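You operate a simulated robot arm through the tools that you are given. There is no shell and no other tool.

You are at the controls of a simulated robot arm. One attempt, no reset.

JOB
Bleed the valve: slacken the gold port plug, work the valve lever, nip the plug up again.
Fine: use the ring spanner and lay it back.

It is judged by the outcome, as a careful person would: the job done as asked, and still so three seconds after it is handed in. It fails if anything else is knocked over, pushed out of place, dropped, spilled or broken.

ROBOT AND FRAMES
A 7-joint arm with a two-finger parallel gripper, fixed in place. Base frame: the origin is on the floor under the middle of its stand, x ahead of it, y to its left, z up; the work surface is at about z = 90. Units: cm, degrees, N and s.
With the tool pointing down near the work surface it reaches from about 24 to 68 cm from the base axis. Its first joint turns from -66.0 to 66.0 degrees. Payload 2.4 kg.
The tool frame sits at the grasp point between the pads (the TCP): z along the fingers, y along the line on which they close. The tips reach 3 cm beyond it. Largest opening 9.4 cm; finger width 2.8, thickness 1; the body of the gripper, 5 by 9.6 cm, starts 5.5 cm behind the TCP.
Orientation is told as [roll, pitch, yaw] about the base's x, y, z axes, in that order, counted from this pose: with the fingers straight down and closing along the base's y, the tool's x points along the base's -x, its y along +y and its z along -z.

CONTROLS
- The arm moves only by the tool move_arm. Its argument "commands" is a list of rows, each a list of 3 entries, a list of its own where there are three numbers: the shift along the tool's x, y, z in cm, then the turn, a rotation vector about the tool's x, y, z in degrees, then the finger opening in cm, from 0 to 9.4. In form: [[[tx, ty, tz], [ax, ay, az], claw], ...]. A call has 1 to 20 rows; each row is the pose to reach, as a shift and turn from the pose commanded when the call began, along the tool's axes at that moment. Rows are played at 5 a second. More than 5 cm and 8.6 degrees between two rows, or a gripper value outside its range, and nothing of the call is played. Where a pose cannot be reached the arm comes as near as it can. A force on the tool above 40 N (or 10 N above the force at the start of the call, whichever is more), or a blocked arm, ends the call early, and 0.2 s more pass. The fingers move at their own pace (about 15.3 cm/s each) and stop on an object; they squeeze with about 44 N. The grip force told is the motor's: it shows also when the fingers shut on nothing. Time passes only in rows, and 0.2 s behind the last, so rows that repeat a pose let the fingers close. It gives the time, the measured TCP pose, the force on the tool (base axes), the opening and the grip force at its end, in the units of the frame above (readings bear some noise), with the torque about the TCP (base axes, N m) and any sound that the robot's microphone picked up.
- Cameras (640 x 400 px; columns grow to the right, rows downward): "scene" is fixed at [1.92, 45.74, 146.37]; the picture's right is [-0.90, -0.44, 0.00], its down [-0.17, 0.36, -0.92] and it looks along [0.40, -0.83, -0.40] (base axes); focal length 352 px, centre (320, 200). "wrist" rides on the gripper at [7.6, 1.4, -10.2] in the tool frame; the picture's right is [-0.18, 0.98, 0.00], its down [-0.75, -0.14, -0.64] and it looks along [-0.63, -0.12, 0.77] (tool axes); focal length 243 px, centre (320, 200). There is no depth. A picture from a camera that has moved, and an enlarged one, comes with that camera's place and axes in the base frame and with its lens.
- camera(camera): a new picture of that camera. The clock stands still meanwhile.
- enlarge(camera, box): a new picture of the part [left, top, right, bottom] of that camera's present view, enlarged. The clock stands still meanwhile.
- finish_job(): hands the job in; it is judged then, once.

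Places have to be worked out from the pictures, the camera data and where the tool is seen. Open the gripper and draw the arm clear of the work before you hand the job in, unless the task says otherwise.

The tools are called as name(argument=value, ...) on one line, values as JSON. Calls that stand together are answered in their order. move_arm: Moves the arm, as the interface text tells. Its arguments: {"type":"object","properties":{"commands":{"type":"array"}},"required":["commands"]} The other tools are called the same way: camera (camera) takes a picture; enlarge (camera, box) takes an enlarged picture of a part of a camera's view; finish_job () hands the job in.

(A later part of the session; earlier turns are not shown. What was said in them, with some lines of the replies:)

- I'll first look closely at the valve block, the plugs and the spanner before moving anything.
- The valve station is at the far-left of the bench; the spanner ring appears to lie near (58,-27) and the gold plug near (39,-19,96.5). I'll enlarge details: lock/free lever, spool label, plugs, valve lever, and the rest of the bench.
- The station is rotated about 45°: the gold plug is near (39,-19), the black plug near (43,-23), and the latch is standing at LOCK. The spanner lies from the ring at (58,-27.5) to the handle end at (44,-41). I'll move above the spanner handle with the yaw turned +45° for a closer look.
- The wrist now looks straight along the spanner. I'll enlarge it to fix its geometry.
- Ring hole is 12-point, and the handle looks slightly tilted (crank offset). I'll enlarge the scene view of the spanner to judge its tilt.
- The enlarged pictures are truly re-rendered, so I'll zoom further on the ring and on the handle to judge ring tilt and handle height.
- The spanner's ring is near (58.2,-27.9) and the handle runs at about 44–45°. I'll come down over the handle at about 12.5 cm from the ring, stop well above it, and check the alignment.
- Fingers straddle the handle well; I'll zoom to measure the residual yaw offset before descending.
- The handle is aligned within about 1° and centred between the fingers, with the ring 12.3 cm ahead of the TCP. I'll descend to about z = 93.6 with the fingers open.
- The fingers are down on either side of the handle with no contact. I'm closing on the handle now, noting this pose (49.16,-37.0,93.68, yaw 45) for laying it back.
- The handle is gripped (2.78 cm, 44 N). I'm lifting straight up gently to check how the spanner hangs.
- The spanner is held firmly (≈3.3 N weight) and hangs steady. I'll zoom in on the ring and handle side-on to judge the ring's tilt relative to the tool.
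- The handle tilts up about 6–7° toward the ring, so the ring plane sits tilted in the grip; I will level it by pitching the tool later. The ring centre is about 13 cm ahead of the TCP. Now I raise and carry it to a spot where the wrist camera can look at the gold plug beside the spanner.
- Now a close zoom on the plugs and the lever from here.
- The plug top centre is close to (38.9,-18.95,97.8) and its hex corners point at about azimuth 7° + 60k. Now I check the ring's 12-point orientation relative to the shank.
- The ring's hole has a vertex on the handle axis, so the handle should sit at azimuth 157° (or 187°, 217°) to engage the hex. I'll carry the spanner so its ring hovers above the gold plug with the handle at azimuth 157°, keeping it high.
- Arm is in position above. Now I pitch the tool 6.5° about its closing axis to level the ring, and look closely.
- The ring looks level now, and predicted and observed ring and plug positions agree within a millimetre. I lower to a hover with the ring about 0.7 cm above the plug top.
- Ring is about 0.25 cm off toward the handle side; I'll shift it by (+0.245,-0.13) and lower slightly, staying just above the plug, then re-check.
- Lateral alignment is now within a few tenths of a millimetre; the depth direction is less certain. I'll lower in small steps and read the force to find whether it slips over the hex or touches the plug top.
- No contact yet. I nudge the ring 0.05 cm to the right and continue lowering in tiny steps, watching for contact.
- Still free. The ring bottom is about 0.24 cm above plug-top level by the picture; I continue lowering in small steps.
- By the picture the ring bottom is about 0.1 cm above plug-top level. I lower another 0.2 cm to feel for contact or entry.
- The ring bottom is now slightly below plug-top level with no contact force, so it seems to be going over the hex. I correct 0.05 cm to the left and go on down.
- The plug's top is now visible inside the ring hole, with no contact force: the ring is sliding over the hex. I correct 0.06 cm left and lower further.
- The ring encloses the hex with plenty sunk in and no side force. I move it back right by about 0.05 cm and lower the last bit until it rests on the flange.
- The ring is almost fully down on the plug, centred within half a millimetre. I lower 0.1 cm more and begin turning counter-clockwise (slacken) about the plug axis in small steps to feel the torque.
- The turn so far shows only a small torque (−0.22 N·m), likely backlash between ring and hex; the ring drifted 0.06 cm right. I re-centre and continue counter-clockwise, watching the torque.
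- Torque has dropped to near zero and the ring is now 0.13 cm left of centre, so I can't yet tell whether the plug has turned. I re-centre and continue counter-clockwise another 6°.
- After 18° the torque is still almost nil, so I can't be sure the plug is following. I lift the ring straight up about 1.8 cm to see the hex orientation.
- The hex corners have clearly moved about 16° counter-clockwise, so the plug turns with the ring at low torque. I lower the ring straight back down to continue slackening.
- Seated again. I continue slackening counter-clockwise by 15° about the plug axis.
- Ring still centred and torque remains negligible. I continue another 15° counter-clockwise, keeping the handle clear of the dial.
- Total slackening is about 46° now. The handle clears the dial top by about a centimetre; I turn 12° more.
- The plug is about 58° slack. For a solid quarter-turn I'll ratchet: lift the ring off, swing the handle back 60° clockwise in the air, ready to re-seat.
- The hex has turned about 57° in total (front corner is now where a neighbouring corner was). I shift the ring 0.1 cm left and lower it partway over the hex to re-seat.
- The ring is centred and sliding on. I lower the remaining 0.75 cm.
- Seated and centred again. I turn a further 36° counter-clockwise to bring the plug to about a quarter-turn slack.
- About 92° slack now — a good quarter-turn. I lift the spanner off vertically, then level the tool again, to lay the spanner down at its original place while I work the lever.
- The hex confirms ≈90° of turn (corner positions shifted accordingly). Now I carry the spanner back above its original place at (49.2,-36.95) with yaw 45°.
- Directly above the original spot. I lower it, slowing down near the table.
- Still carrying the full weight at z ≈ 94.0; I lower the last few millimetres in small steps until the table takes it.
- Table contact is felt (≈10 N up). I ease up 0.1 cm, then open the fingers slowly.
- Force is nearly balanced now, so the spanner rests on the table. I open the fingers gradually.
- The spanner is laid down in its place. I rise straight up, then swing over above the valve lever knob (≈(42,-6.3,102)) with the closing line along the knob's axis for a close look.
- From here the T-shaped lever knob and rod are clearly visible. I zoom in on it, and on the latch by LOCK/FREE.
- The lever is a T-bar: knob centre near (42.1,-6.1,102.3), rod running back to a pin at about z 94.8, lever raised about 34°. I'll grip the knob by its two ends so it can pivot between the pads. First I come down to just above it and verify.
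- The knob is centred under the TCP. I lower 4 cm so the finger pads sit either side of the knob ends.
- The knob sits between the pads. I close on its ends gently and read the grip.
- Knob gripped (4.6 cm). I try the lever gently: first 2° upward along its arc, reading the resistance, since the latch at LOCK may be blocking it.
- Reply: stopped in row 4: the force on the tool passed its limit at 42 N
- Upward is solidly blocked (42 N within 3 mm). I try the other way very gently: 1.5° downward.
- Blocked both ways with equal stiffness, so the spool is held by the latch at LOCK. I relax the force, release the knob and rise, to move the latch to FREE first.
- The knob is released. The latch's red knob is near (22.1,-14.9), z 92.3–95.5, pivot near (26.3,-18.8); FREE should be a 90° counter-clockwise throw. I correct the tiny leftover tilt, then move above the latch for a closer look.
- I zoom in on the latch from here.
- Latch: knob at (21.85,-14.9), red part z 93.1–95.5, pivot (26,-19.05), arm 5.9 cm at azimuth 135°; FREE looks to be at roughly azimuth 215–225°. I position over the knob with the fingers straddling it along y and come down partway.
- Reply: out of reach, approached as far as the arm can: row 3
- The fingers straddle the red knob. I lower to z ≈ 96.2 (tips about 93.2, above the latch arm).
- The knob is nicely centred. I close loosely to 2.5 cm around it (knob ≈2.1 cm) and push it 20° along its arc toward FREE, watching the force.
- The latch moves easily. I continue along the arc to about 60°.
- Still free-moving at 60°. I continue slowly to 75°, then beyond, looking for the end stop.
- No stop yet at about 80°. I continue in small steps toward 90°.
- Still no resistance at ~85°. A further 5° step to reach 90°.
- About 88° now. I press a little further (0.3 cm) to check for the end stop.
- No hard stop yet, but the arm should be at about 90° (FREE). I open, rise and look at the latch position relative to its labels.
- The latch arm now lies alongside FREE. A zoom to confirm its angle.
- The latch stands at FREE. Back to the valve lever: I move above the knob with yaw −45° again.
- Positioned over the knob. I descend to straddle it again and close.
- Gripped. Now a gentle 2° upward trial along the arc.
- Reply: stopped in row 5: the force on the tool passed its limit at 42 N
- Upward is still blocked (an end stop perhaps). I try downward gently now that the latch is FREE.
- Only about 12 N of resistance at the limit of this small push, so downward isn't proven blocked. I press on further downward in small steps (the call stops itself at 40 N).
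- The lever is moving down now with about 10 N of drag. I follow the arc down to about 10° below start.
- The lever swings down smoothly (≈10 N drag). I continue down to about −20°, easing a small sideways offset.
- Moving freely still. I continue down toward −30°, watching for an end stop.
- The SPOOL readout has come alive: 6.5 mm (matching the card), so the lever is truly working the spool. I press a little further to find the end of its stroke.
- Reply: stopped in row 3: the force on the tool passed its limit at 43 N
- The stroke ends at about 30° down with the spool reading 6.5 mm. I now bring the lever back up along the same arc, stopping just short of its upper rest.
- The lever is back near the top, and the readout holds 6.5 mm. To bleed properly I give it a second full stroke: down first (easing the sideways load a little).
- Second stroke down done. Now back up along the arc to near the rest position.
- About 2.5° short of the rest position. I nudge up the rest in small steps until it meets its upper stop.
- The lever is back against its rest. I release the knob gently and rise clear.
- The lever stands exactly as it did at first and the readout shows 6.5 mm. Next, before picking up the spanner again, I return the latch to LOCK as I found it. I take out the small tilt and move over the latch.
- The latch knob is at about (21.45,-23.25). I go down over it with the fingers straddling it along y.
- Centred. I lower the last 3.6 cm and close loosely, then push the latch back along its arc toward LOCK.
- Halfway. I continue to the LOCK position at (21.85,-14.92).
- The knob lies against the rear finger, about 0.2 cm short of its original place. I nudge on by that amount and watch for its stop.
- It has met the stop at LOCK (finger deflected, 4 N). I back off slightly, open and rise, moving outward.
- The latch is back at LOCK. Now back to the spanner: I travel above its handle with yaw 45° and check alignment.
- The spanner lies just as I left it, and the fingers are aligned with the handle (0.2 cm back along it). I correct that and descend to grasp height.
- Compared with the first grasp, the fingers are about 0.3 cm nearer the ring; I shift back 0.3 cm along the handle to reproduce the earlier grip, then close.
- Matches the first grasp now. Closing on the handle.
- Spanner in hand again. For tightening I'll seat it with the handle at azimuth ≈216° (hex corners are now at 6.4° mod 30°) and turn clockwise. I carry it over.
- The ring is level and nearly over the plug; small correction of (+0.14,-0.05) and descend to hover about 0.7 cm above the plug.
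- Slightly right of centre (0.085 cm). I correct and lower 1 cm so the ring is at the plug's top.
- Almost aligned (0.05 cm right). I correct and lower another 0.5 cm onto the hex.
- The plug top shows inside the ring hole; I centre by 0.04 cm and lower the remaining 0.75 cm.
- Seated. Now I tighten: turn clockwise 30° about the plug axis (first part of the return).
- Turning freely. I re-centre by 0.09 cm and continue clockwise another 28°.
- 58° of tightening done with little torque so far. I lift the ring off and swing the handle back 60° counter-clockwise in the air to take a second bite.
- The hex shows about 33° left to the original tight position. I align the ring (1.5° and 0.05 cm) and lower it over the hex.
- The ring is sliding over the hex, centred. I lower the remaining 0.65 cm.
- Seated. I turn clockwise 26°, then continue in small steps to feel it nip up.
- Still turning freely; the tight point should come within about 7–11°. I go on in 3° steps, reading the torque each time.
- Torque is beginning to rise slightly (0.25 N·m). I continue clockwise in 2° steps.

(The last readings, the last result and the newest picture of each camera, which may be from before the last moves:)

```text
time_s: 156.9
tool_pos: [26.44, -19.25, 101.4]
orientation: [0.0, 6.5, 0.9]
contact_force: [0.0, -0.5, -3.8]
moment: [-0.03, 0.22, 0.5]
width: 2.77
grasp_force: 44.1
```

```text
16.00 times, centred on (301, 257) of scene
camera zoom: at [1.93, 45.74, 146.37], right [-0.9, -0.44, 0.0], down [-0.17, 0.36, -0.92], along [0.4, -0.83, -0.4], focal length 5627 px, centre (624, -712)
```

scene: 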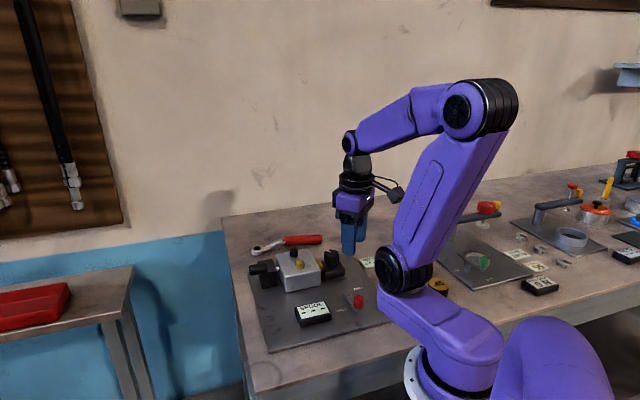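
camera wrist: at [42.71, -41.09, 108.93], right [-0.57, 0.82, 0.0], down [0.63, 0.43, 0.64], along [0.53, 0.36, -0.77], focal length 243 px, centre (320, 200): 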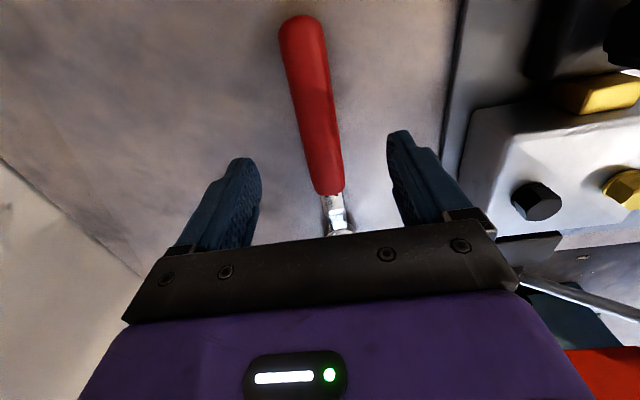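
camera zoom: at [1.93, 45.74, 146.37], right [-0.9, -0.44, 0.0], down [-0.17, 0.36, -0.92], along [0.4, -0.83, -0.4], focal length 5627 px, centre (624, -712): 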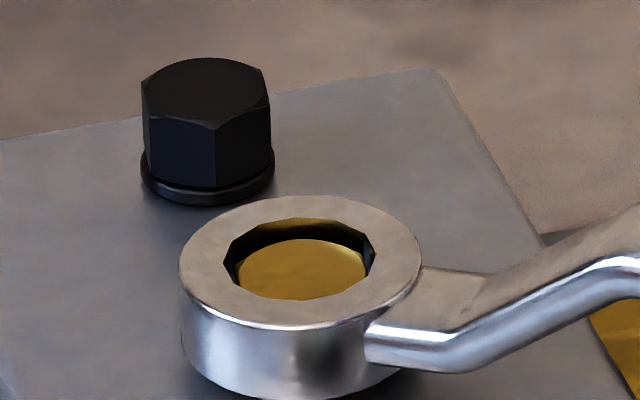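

Torque is now 0.5 N·m and rising steadily, so it is nipping up. I relieve the ring by 2°, lift it, and compare the hex angle with the original.

move_arm(commands=[[[-0.01, -0.22, 0.0], [0.11, 0, -0.99], 1.0], [[-0.01, -0.44, 0.0], [0.23, 0, -1.99], 1.0], [[0.06, -0.44, -0.6], [0.23, 0, -1.99], 1.0], [[0.13, -0.44, -1.2], [0.23, 0, -1.99], 1.0], [[0.2, -0.44, -1.9], [0.23, 0, -1.99], 1.0], [[0.27, -0.44, -2.5], [0.23, 0, -1.99], 1.0], [[0.27, -0.44, -2.5], [0.23, 0, -1.99], 1.0]])

enlarge(camera="scene", box=[288, 255, 312, 279])

enlarge(camera="scene", box=[285, 245, 317, 269])

```text
time_s: 158.5
tool_pos: [26.45, -19.77, 103.99]
orientation: [0.0, 6.5, 3.0]
contact_force: [0.5, 0.5, -3.3]
moment: [-0.03, 0.28, 0.03]
width: 2.77
grasp_force: 43.9
```

```text
16.00 times, centred on (300, 267) of scene
camera zoom: at [1.93, 45.74, 146.37], right [-0.9, -0.44, 0.0], down [-0.17, 0.36, -0.92], along [0.4, -0.83, -0.4], focal length 5627 px, centre (640, -872)
```

zoom: 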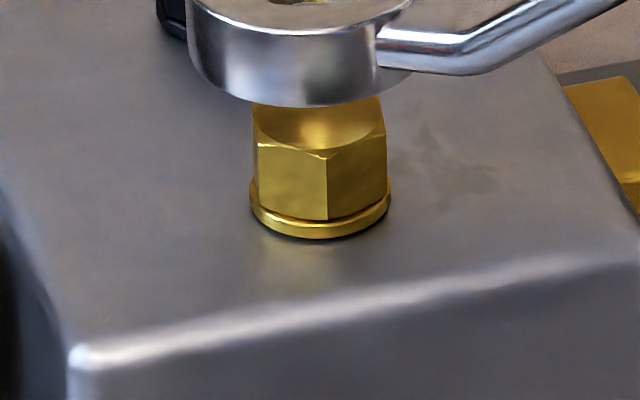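

```text
16.00 times, centred on (301, 257) of scene
camera zoom: at [1.93, 45.74, 146.37], right [-0.9, -0.44, 0.0], down [-0.17, 0.36, -0.92], along [0.4, -0.83, -0.4], focal length 5627 px, centre (624, -712)
```

zoom: 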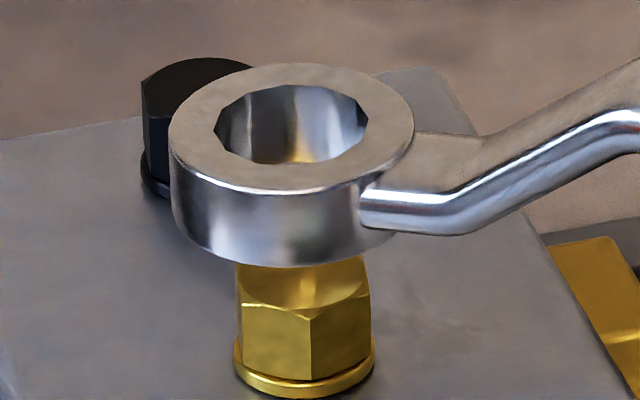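

The front hex edge is back at its original place, even about 2° tighter. I'll give it one slight extra nip for certainty: re-centre (0.1 cm) and lower the ring back on.

move_arm(commands=[[[0.09, -0.04, 0.0], [0, 0, 0], 1.0], [[0.03, -0.04, 0.5], [0, 0, 0], 1.0], [[-0.02, -0.04, 1.0], [0, 0, 0], 1.0], [[-0.07, -0.04, 1.4], [0, 0, 0], 1.0], [[-0.07, -0.04, 1.4], [0, 0, 0], 1.0]])

enlarge(camera="scene", box=[285, 245, 317, 269])

```text
time_s: 159.7
tool_pos: [26.46, -19.68, 102.44]
orientation: [0.0, 6.6, 3.0]
contact_force: [0.1, 0.3, -3.7]
moment: [-0.01, 0.24, 0.01]
width: 2.74
grasp_force: 44.1
```

```text
16.00 times, centred on (301, 257) of scene
camera zoom: at [1.93, 45.74, 146.37], right [-0.9, -0.44, 0.0], down [-0.17, 0.36, -0.92], along [0.4, -0.83, -0.4], focal length 5627 px, centre (624, -712)
```

zoom: 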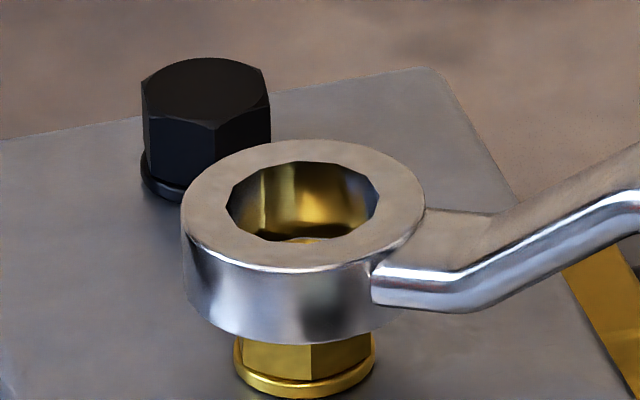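

Entering correctly. I lower the remaining 1.05 cm.

move_arm(commands=[[[-0.06, 0.01, 0.3], [0, 0, 0], 1.0], [[-0.1, 0.01, 0.6], [0, 0, 0], 1.0], [[-0.13, 0.01, 0.85], [0, 0, 0], 1.0], [[-0.15, 0.01, 1.05], [0, 0, 0], 1.0], [[-0.15, 0.01, 1.05], [0, 0, 0], 1.0]])

enlarge(camera="scene", box=[285, 245, 317, 269])

```text
time_s: 160.9
tool_pos: [26.38, -19.79, 101.41]
orientation: [0.2, 6.4, 3.1]
contact_force: [-0.1, -0.8, -3.7]
moment: [-0.01, 0.22, -0.02]
width: 2.72
grasp_force: 44.1
```

```text
16.00 times, centred on (301, 257) of scene
camera zoom: at [1.93, 45.74, 146.37], right [-0.9, -0.44, 0.0], down [-0.17, 0.36, -0.92], along [0.4, -0.83, -0.4], focal length 5627 px, centre (624, -712)
```

zoom: 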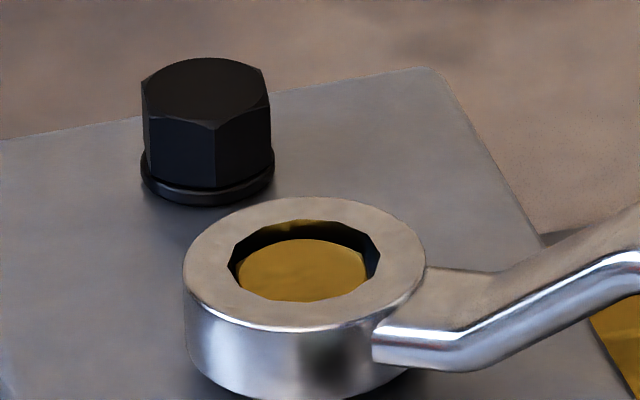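

Seated again. I turn clockwise 3° and read the torque.

move_arm(commands=[[[-0.03, 0.22, 0.0], [-0.11, 0, 0.99], 1.0], [[-0.04, 0.44, 0.0], [-0.23, 0, 1.99], 1.0], [[-0.05, 0.66, 0.0], [-0.34, 0, 2.98], 1.0], [[-0.05, 0.66, 0.0], [-0.34, 0, 2.98], 1.0]])

```text
time_s: 161.9
tool_pos: [26.45, -19.21, 101.43]
orientation: [0.0, 6.5, 0.0]
contact_force: [-0.6, 0.1, -3.4]
moment: [-0.01, 0.26, 0.22]
width: 2.77
grasp_force: 44.4
```

move_arm(commands=[[[0.0, 0.22, 0.0], [-0.11, 0, 0.99], 1.0], [[-0.01, 0.44, 0.0], [-0.23, 0, 1.99], 1.0], [[-0.02, 0.66, 0.0], [-0.34, 0, 2.98], 1.0], [[-0.02, 0.66, 0.0], [-0.34, 0, 2.98], 1.0]])

```text
time_s: 162.9
tool_pos: [26.41, -18.49, 101.6]
orientation: [0.1, 6.5, -2.9]
contact_force: [0.2, 0.4, -3.4]
moment: [0.01, 0.27, 0.65]
width: 2.78
grasp_force: 44.2
```

Torque is now 0.65 N·m, a touch tighter than it was originally — nipped up without forcing. I relieve the ring, lift the spanner off vertically and level the tool.

move_arm(commands=[[[0.0, -0.22, 0.0], [0.11, 0, -0.99], 1.0], [[0.0, -0.5, 0.0], [0.26, 0, -2.3], 1.0], [[0.07, -0.5, -0.6], [0.26, 0, -2.3], 1.0], [[0.14, -0.5, -1.2], [0.26, 0, -2.3], 1.0], [[0.23, -0.5, -2.0], [0.26, 0, -2.3], 1.0], [[0.4, -0.5, -3.5], [0.26, 0, -2.3], 1.0], [[0.62, -0.5, -5.5], [0.26, 0, -2.3], 1.0], [[0.85, -0.5, -7.5], [0.26, 0, -2.3], 1.0], [[1.13, -0.5, -9.94], [0.26, 0, -2.3], 1.0], [[1.36, -0.5, -11.9], [0.26, 0, -2.3], 1.0], [[1.36, -0.5, -11.9], [0.26, 0, -2.3], 1.0]])

move_arm(commands=[[[0, 0, 0], [0, -2.2, 0], 1.0], [[0, 0, 0], [0, -4.4, 0], 1.0], [[0, 0, 0], [0, -6.5, 0], 1.0], [[0, 0, 0], [0, -6.5, 0], 1.0]])

enlarge(camera="scene", box=[288, 255, 312, 279])

camera(camera="scene")

```text
time_s: 165.3
tool_pos: [26.27, -18.97, 113.34]
orientation: [0.2, 6.5, -0.6]
contact_force: [0.5, -0.1, -3.3]
moment: [-0.03, 0.26, -0.02]
width: 2.75
grasp_force: 43.8
```

```text
time_s: 166.3
tool_pos: [26.44, -19.0, 113.48]
orientation: [0.0, 0.0, -0.7]
contact_force: [0.0, -0.9, -2.6]
moment: [0.02, 0.25, 0.01]
width: 2.76
grasp_force: 44.0
```

```text
16.00 times, centred on (300, 267) of scene
camera zoom: at [1.93, 45.74, 146.37], right [-0.9, -0.44, 0.0], down [-0.17, 0.36, -0.92], along [0.4, -0.83, -0.4], focal length 5627 px, centre (640, -872)
```

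zoom: 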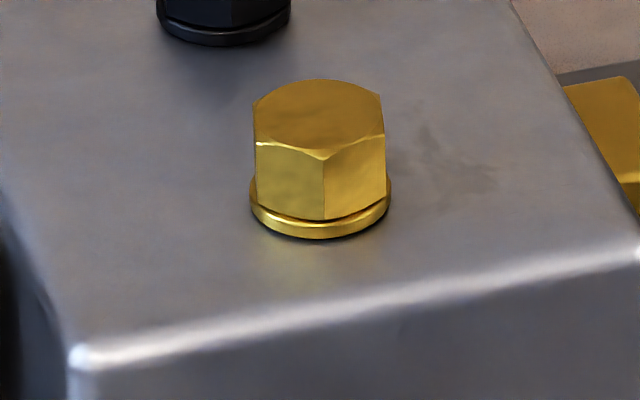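

```text
taken
```

scene: 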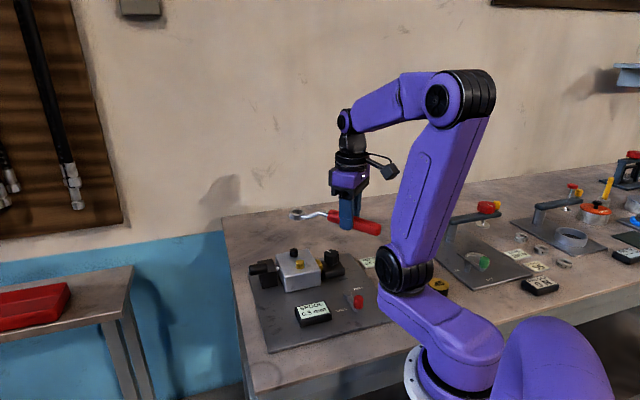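

The hex now sits about 4–5° tighter than its original mark: nipped up. Now I carry the spanner back above its place to lay it down.

move_arm(commands=[[[-1.92, -1.47, 0], [0, 0, -3.8], 1.0], [[-3.84, -2.94, 0], [0, 0, -7.6], 1.0], [[-5.76, -4.41, 0], [0, 0, -11.4], 1.0], [[-7.67, -5.87, 0], [0, 0, -15.2], 1.0], [[-9.59, -7.34, 0], [0, 0, -19.0], 1.0], [[-11.51, -8.81, 0], [0, 0, -22.8], 1.0], [[-13.43, -10.28, 0], [0, 0, -26.7], 1.0], [[-15.35, -11.75, 0], [0, 0, -30.5], 1.0], [[-17.27, -13.22, 0], [0, 0, -34.3], 1.0], [[-19.18, -14.68, 0], [0, 0, -38.1], 1.0], [[-21.1, -16.15, 0], [0, 0, -41.9], 1.0], [[-23.02, -17.62, 0], [0, 0, -45.7], 1.0], [[-23.02, -17.62, 0], [0, 0, -45.7], 1.0]])

move_arm(commands=[[[0, 0, 3], [0, 0, 0], 1.0], [[0, 0, 6], [0, 0, 0], 1.0], [[0, 0, 9], [0, 0, 0], 1.0], [[0, 0, 12], [0, 0, 0], 1.0], [[0, 0, 15], [0, 0, 0], 1.0], [[0, 0, 17.5], [0, 0, 0], 1.0], [[0, 0, 18.5], [0, 0, 0], 1.0], [[0, 0, 19.0], [0, 0, 0], 1.0], [[0, 0, 19.0], [0, 0, 0], 1.0]])

enlarge(camera="scene", box=[230, 200, 360, 275])

```text
time_s: 169.1
tool_pos: [49.46, -37.03, 113.62]
orientation: [0.1, 0.0, 44.9]
contact_force: [0.4, 0.4, -3.6]
moment: [-0.19, 0.19, 0.0]
width: 2.76
grasp_force: 43.8
```

```text
time_s: 171.1
tool_pos: [49.24, -36.92, 94.35]
orientation: [0.0, -0.1, 45.0]
contact_force: [-0.6, -0.2, -3.2]
moment: [-0.18, 0.2, -0.01]
width: 2.75
grasp_force: 43.9
```

```text
4.92 times, centred on (295, 238) of scene
camera zoom: at [1.93, 45.74, 146.37], right [-0.9, -0.44, 0.0], down [-0.17, 0.36, -0.92], along [0.4, -0.83, -0.4], focal length 1732 px, centre (443, 15)
```

zoom: 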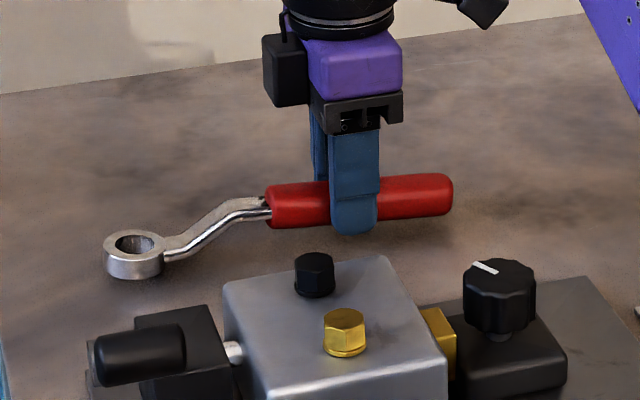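

Directly over its place, about half a centimetre up. I lower gently until contact.

move_arm(commands=[[[0, 0, 0.15], [0, 0, 0], 1.0], [[0, 0, 0.3], [0, 0, 0], 1.0], [[0, 0, 0.42], [0, 0, 0], 1.0], [[0, 0, 0.42], [0, 0, 0], 1.0]])

```text
time_s: 172.1
tool_pos: [49.32, -36.81, 94.06]
orientation: [0.1, 0.0, 45.0]
contact_force: [0.3, 0.2, -3.4]
moment: [-0.16, 0.16, 0.04]
width: 2.77
grasp_force: 44.0
```

move_arm(commands=[[[0, 0, 0.07], [0, 0, 0], 1.0], [[0, 0, 0.14], [0, 0, 0], 1.0], [[0, 0, 0.14], [0, 0, 0], 1.0]])

```text
time_s: 172.9
tool_pos: [49.19, -36.91, 93.99]
orientation: [0.1, 0.0, 45.1]
contact_force: [-2.3, 0.4, 5.7]
moment: [0.52, -0.42, 0.22]
width: 2.77
grasp_force: 43.2
```

Contact with the table. I ease 0.06 cm and open the fingers gradually.

move_arm(commands=[[[0, 0, -0.06], [0, 0, 0], 1.0], [[0, 0, -0.06], [0, 0, 0], 1.0], [[0, 0, -0.06], [0, 0, 0], 3.2], [[0, 0, -0.06], [0, 0, 0], 4.5], [[0, 0, -0.06], [0, 0, 0], 6.5], [[0, 0, -0.06], [0, 0, 0], 8.0], [[0, 0, -0.06], [0, 0, 0], 8.0]])

enlarge(camera="scene", box=[230, 200, 360, 275])

```text
time_s: 174.5
tool_pos: [49.23, -36.95, 93.92]
orientation: [0.0, 0.1, 45.1]
contact_force: [-0.8, -0.2, 0.5]
moment: [-0.01, -0.01, 0.02]
width: 8.0
grasp_force: 0.1
```

```text
4.92 times, centred on (295, 238) of scene
camera zoom: at [1.92, 45.74, 146.37], right [-0.9, -0.44, 0.0], down [-0.17, 0.36, -0.92], along [0.4, -0.83, -0.4], focal length 1732 px, centre (443, 15)
```

zoom: 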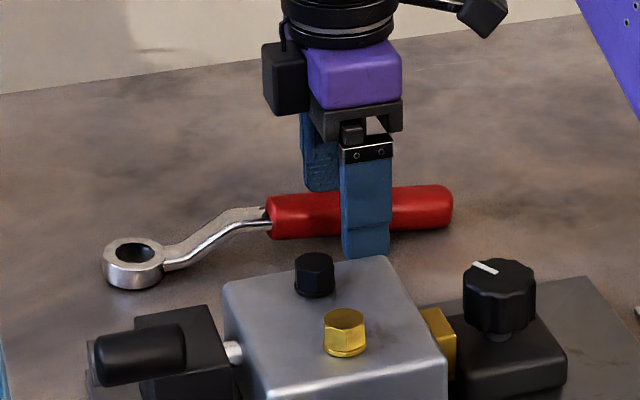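

The spanner is laid back where it was. I rise straight up and withdraw to the starting pose, clear of the work.

move_arm(commands=[[[0, 0, -1.0], [0, 0, 0], 8.0], [[0, 0, -3.0], [0, 0, 0], 8.0], [[0, 0, -6.5], [0, 0, 0], 8.0], [[0, 0, -10.5], [0, 0, 0], 8.0], [[0, 0, -14.5], [0, 0, 0], 8.0], [[0, 0, -18.5], [0, 0, 0], 8.0], [[0, 0, -22.5], [0, 0, 0], 8.0], [[0, 0, -26.5], [0, 0, 0], 8.0], [[0, 0, -30.0], [0, 0, 0], 8.0], [[-0.7, 2.0, -31.9], [0, 0, 5.6], 8.0], [[-1.4, 4.0, -31.9], [0, 0, 11.2], 8.0], [[-2.1, 6.0, -31.9], [0, 0, 16.9], 8.0], [[-2.8, 8.1, -31.9], [0, 0, 22.5], 9.0], [[-3.5, 10.1, -31.9], [0, 0, 28.1], 9.4], [[-4.2, 12.1, -31.9], [0, 0, 33.7], 9.4], [[-4.9, 14.2, -31.9], [0, 0, 39.4], 9.4], [[-5.6, 16.2, -31.9], [0, 0, 45.0], 9.4], [[-5.6, 16.2, -31.9], [0, 0, 45.0], 9.4]])

camera(camera="scene")

enlarge(camera="scene", box=[230, 220, 410, 350])

camera(camera="wrist")

```text
time_s: 178.3
tool_pos: [41.63, -21.66, 125.77]
orientation: [0.0, 0.0, -0.1]
contact_force: [-1.2, 0.5, 0.1]
moment: [0.01, 0.0, 0.02]
width: 9.38
grasp_force: 0.1
out of reach, approached as far as the arm can: row 9, 10
```

```text
taken
```

scene: 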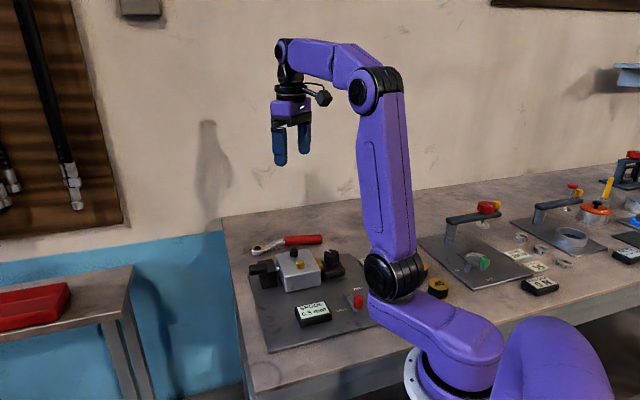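

```text
3.08 times, centred on (320, 285) of scene
camera zoom: at [1.92, 45.74, 146.37], right [-0.9, -0.44, 0.0], down [-0.17, 0.36, -0.92], along [0.4, -0.83, -0.4], focal length 1082 px, centre (320, -62)
```

zoom: 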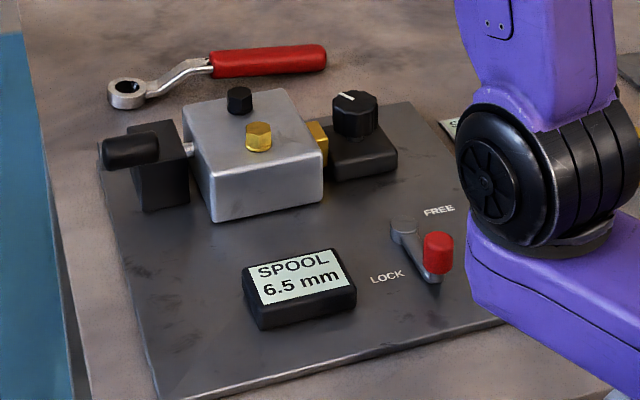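

```text
taken
camera wrist: at [34.0, -20.0, 135.92], right [0.19, 0.98, 0.0], down [0.75, -0.14, 0.64], along [0.63, -0.12, -0.77], focal length 243 px, centre (320, 200)
```

wrist: 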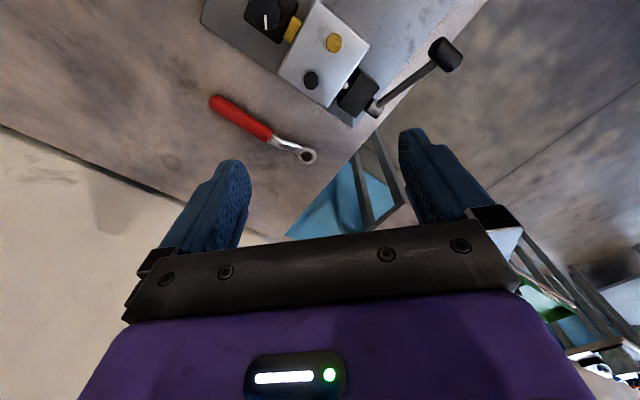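

Everything checks out in the last pictures:
- The gold plug was slackened about 90° and is nipped up again, slightly tighter than at the start.
- The lever was worked through two full strokes and is back at rest.
- The latch is back at LOCK and the spanner is laid in its place.
- The gripper is open and the arm is clear.

I hand the job in.

finish_job()

```text
The job is handed in.
```

The valve is bled and the job is handed in; I haven't seen the judging result.

- **Plug:** I slackened the gold port plug about 90° with the ring spanner. I then nipped it up to about 0.65 N·m, which leaves it roughly 4–5° tighter than I found it.
- **Lever:** With the plug slack, I worked the valve lever through two full strokes and returned it to its rest position. The SPOOL readout was blank at the start; it came on during the first stroke and now shows 6.5 mm, which matches the card.
- **Latch:** The lever would not move on my first light tries with the latch at LOCK, so I set it to FREE to work the lever and put it back to LOCK afterwards. I only pushed lightly downward before freeing it, so I can't say for certain that the latch was what held the lever.
- **Spanner:** It is laid back within about 1–2 mm of where it was.

In the last pictures nothing else looks moved, the gripper is open, and the arm is back at its starting pose.
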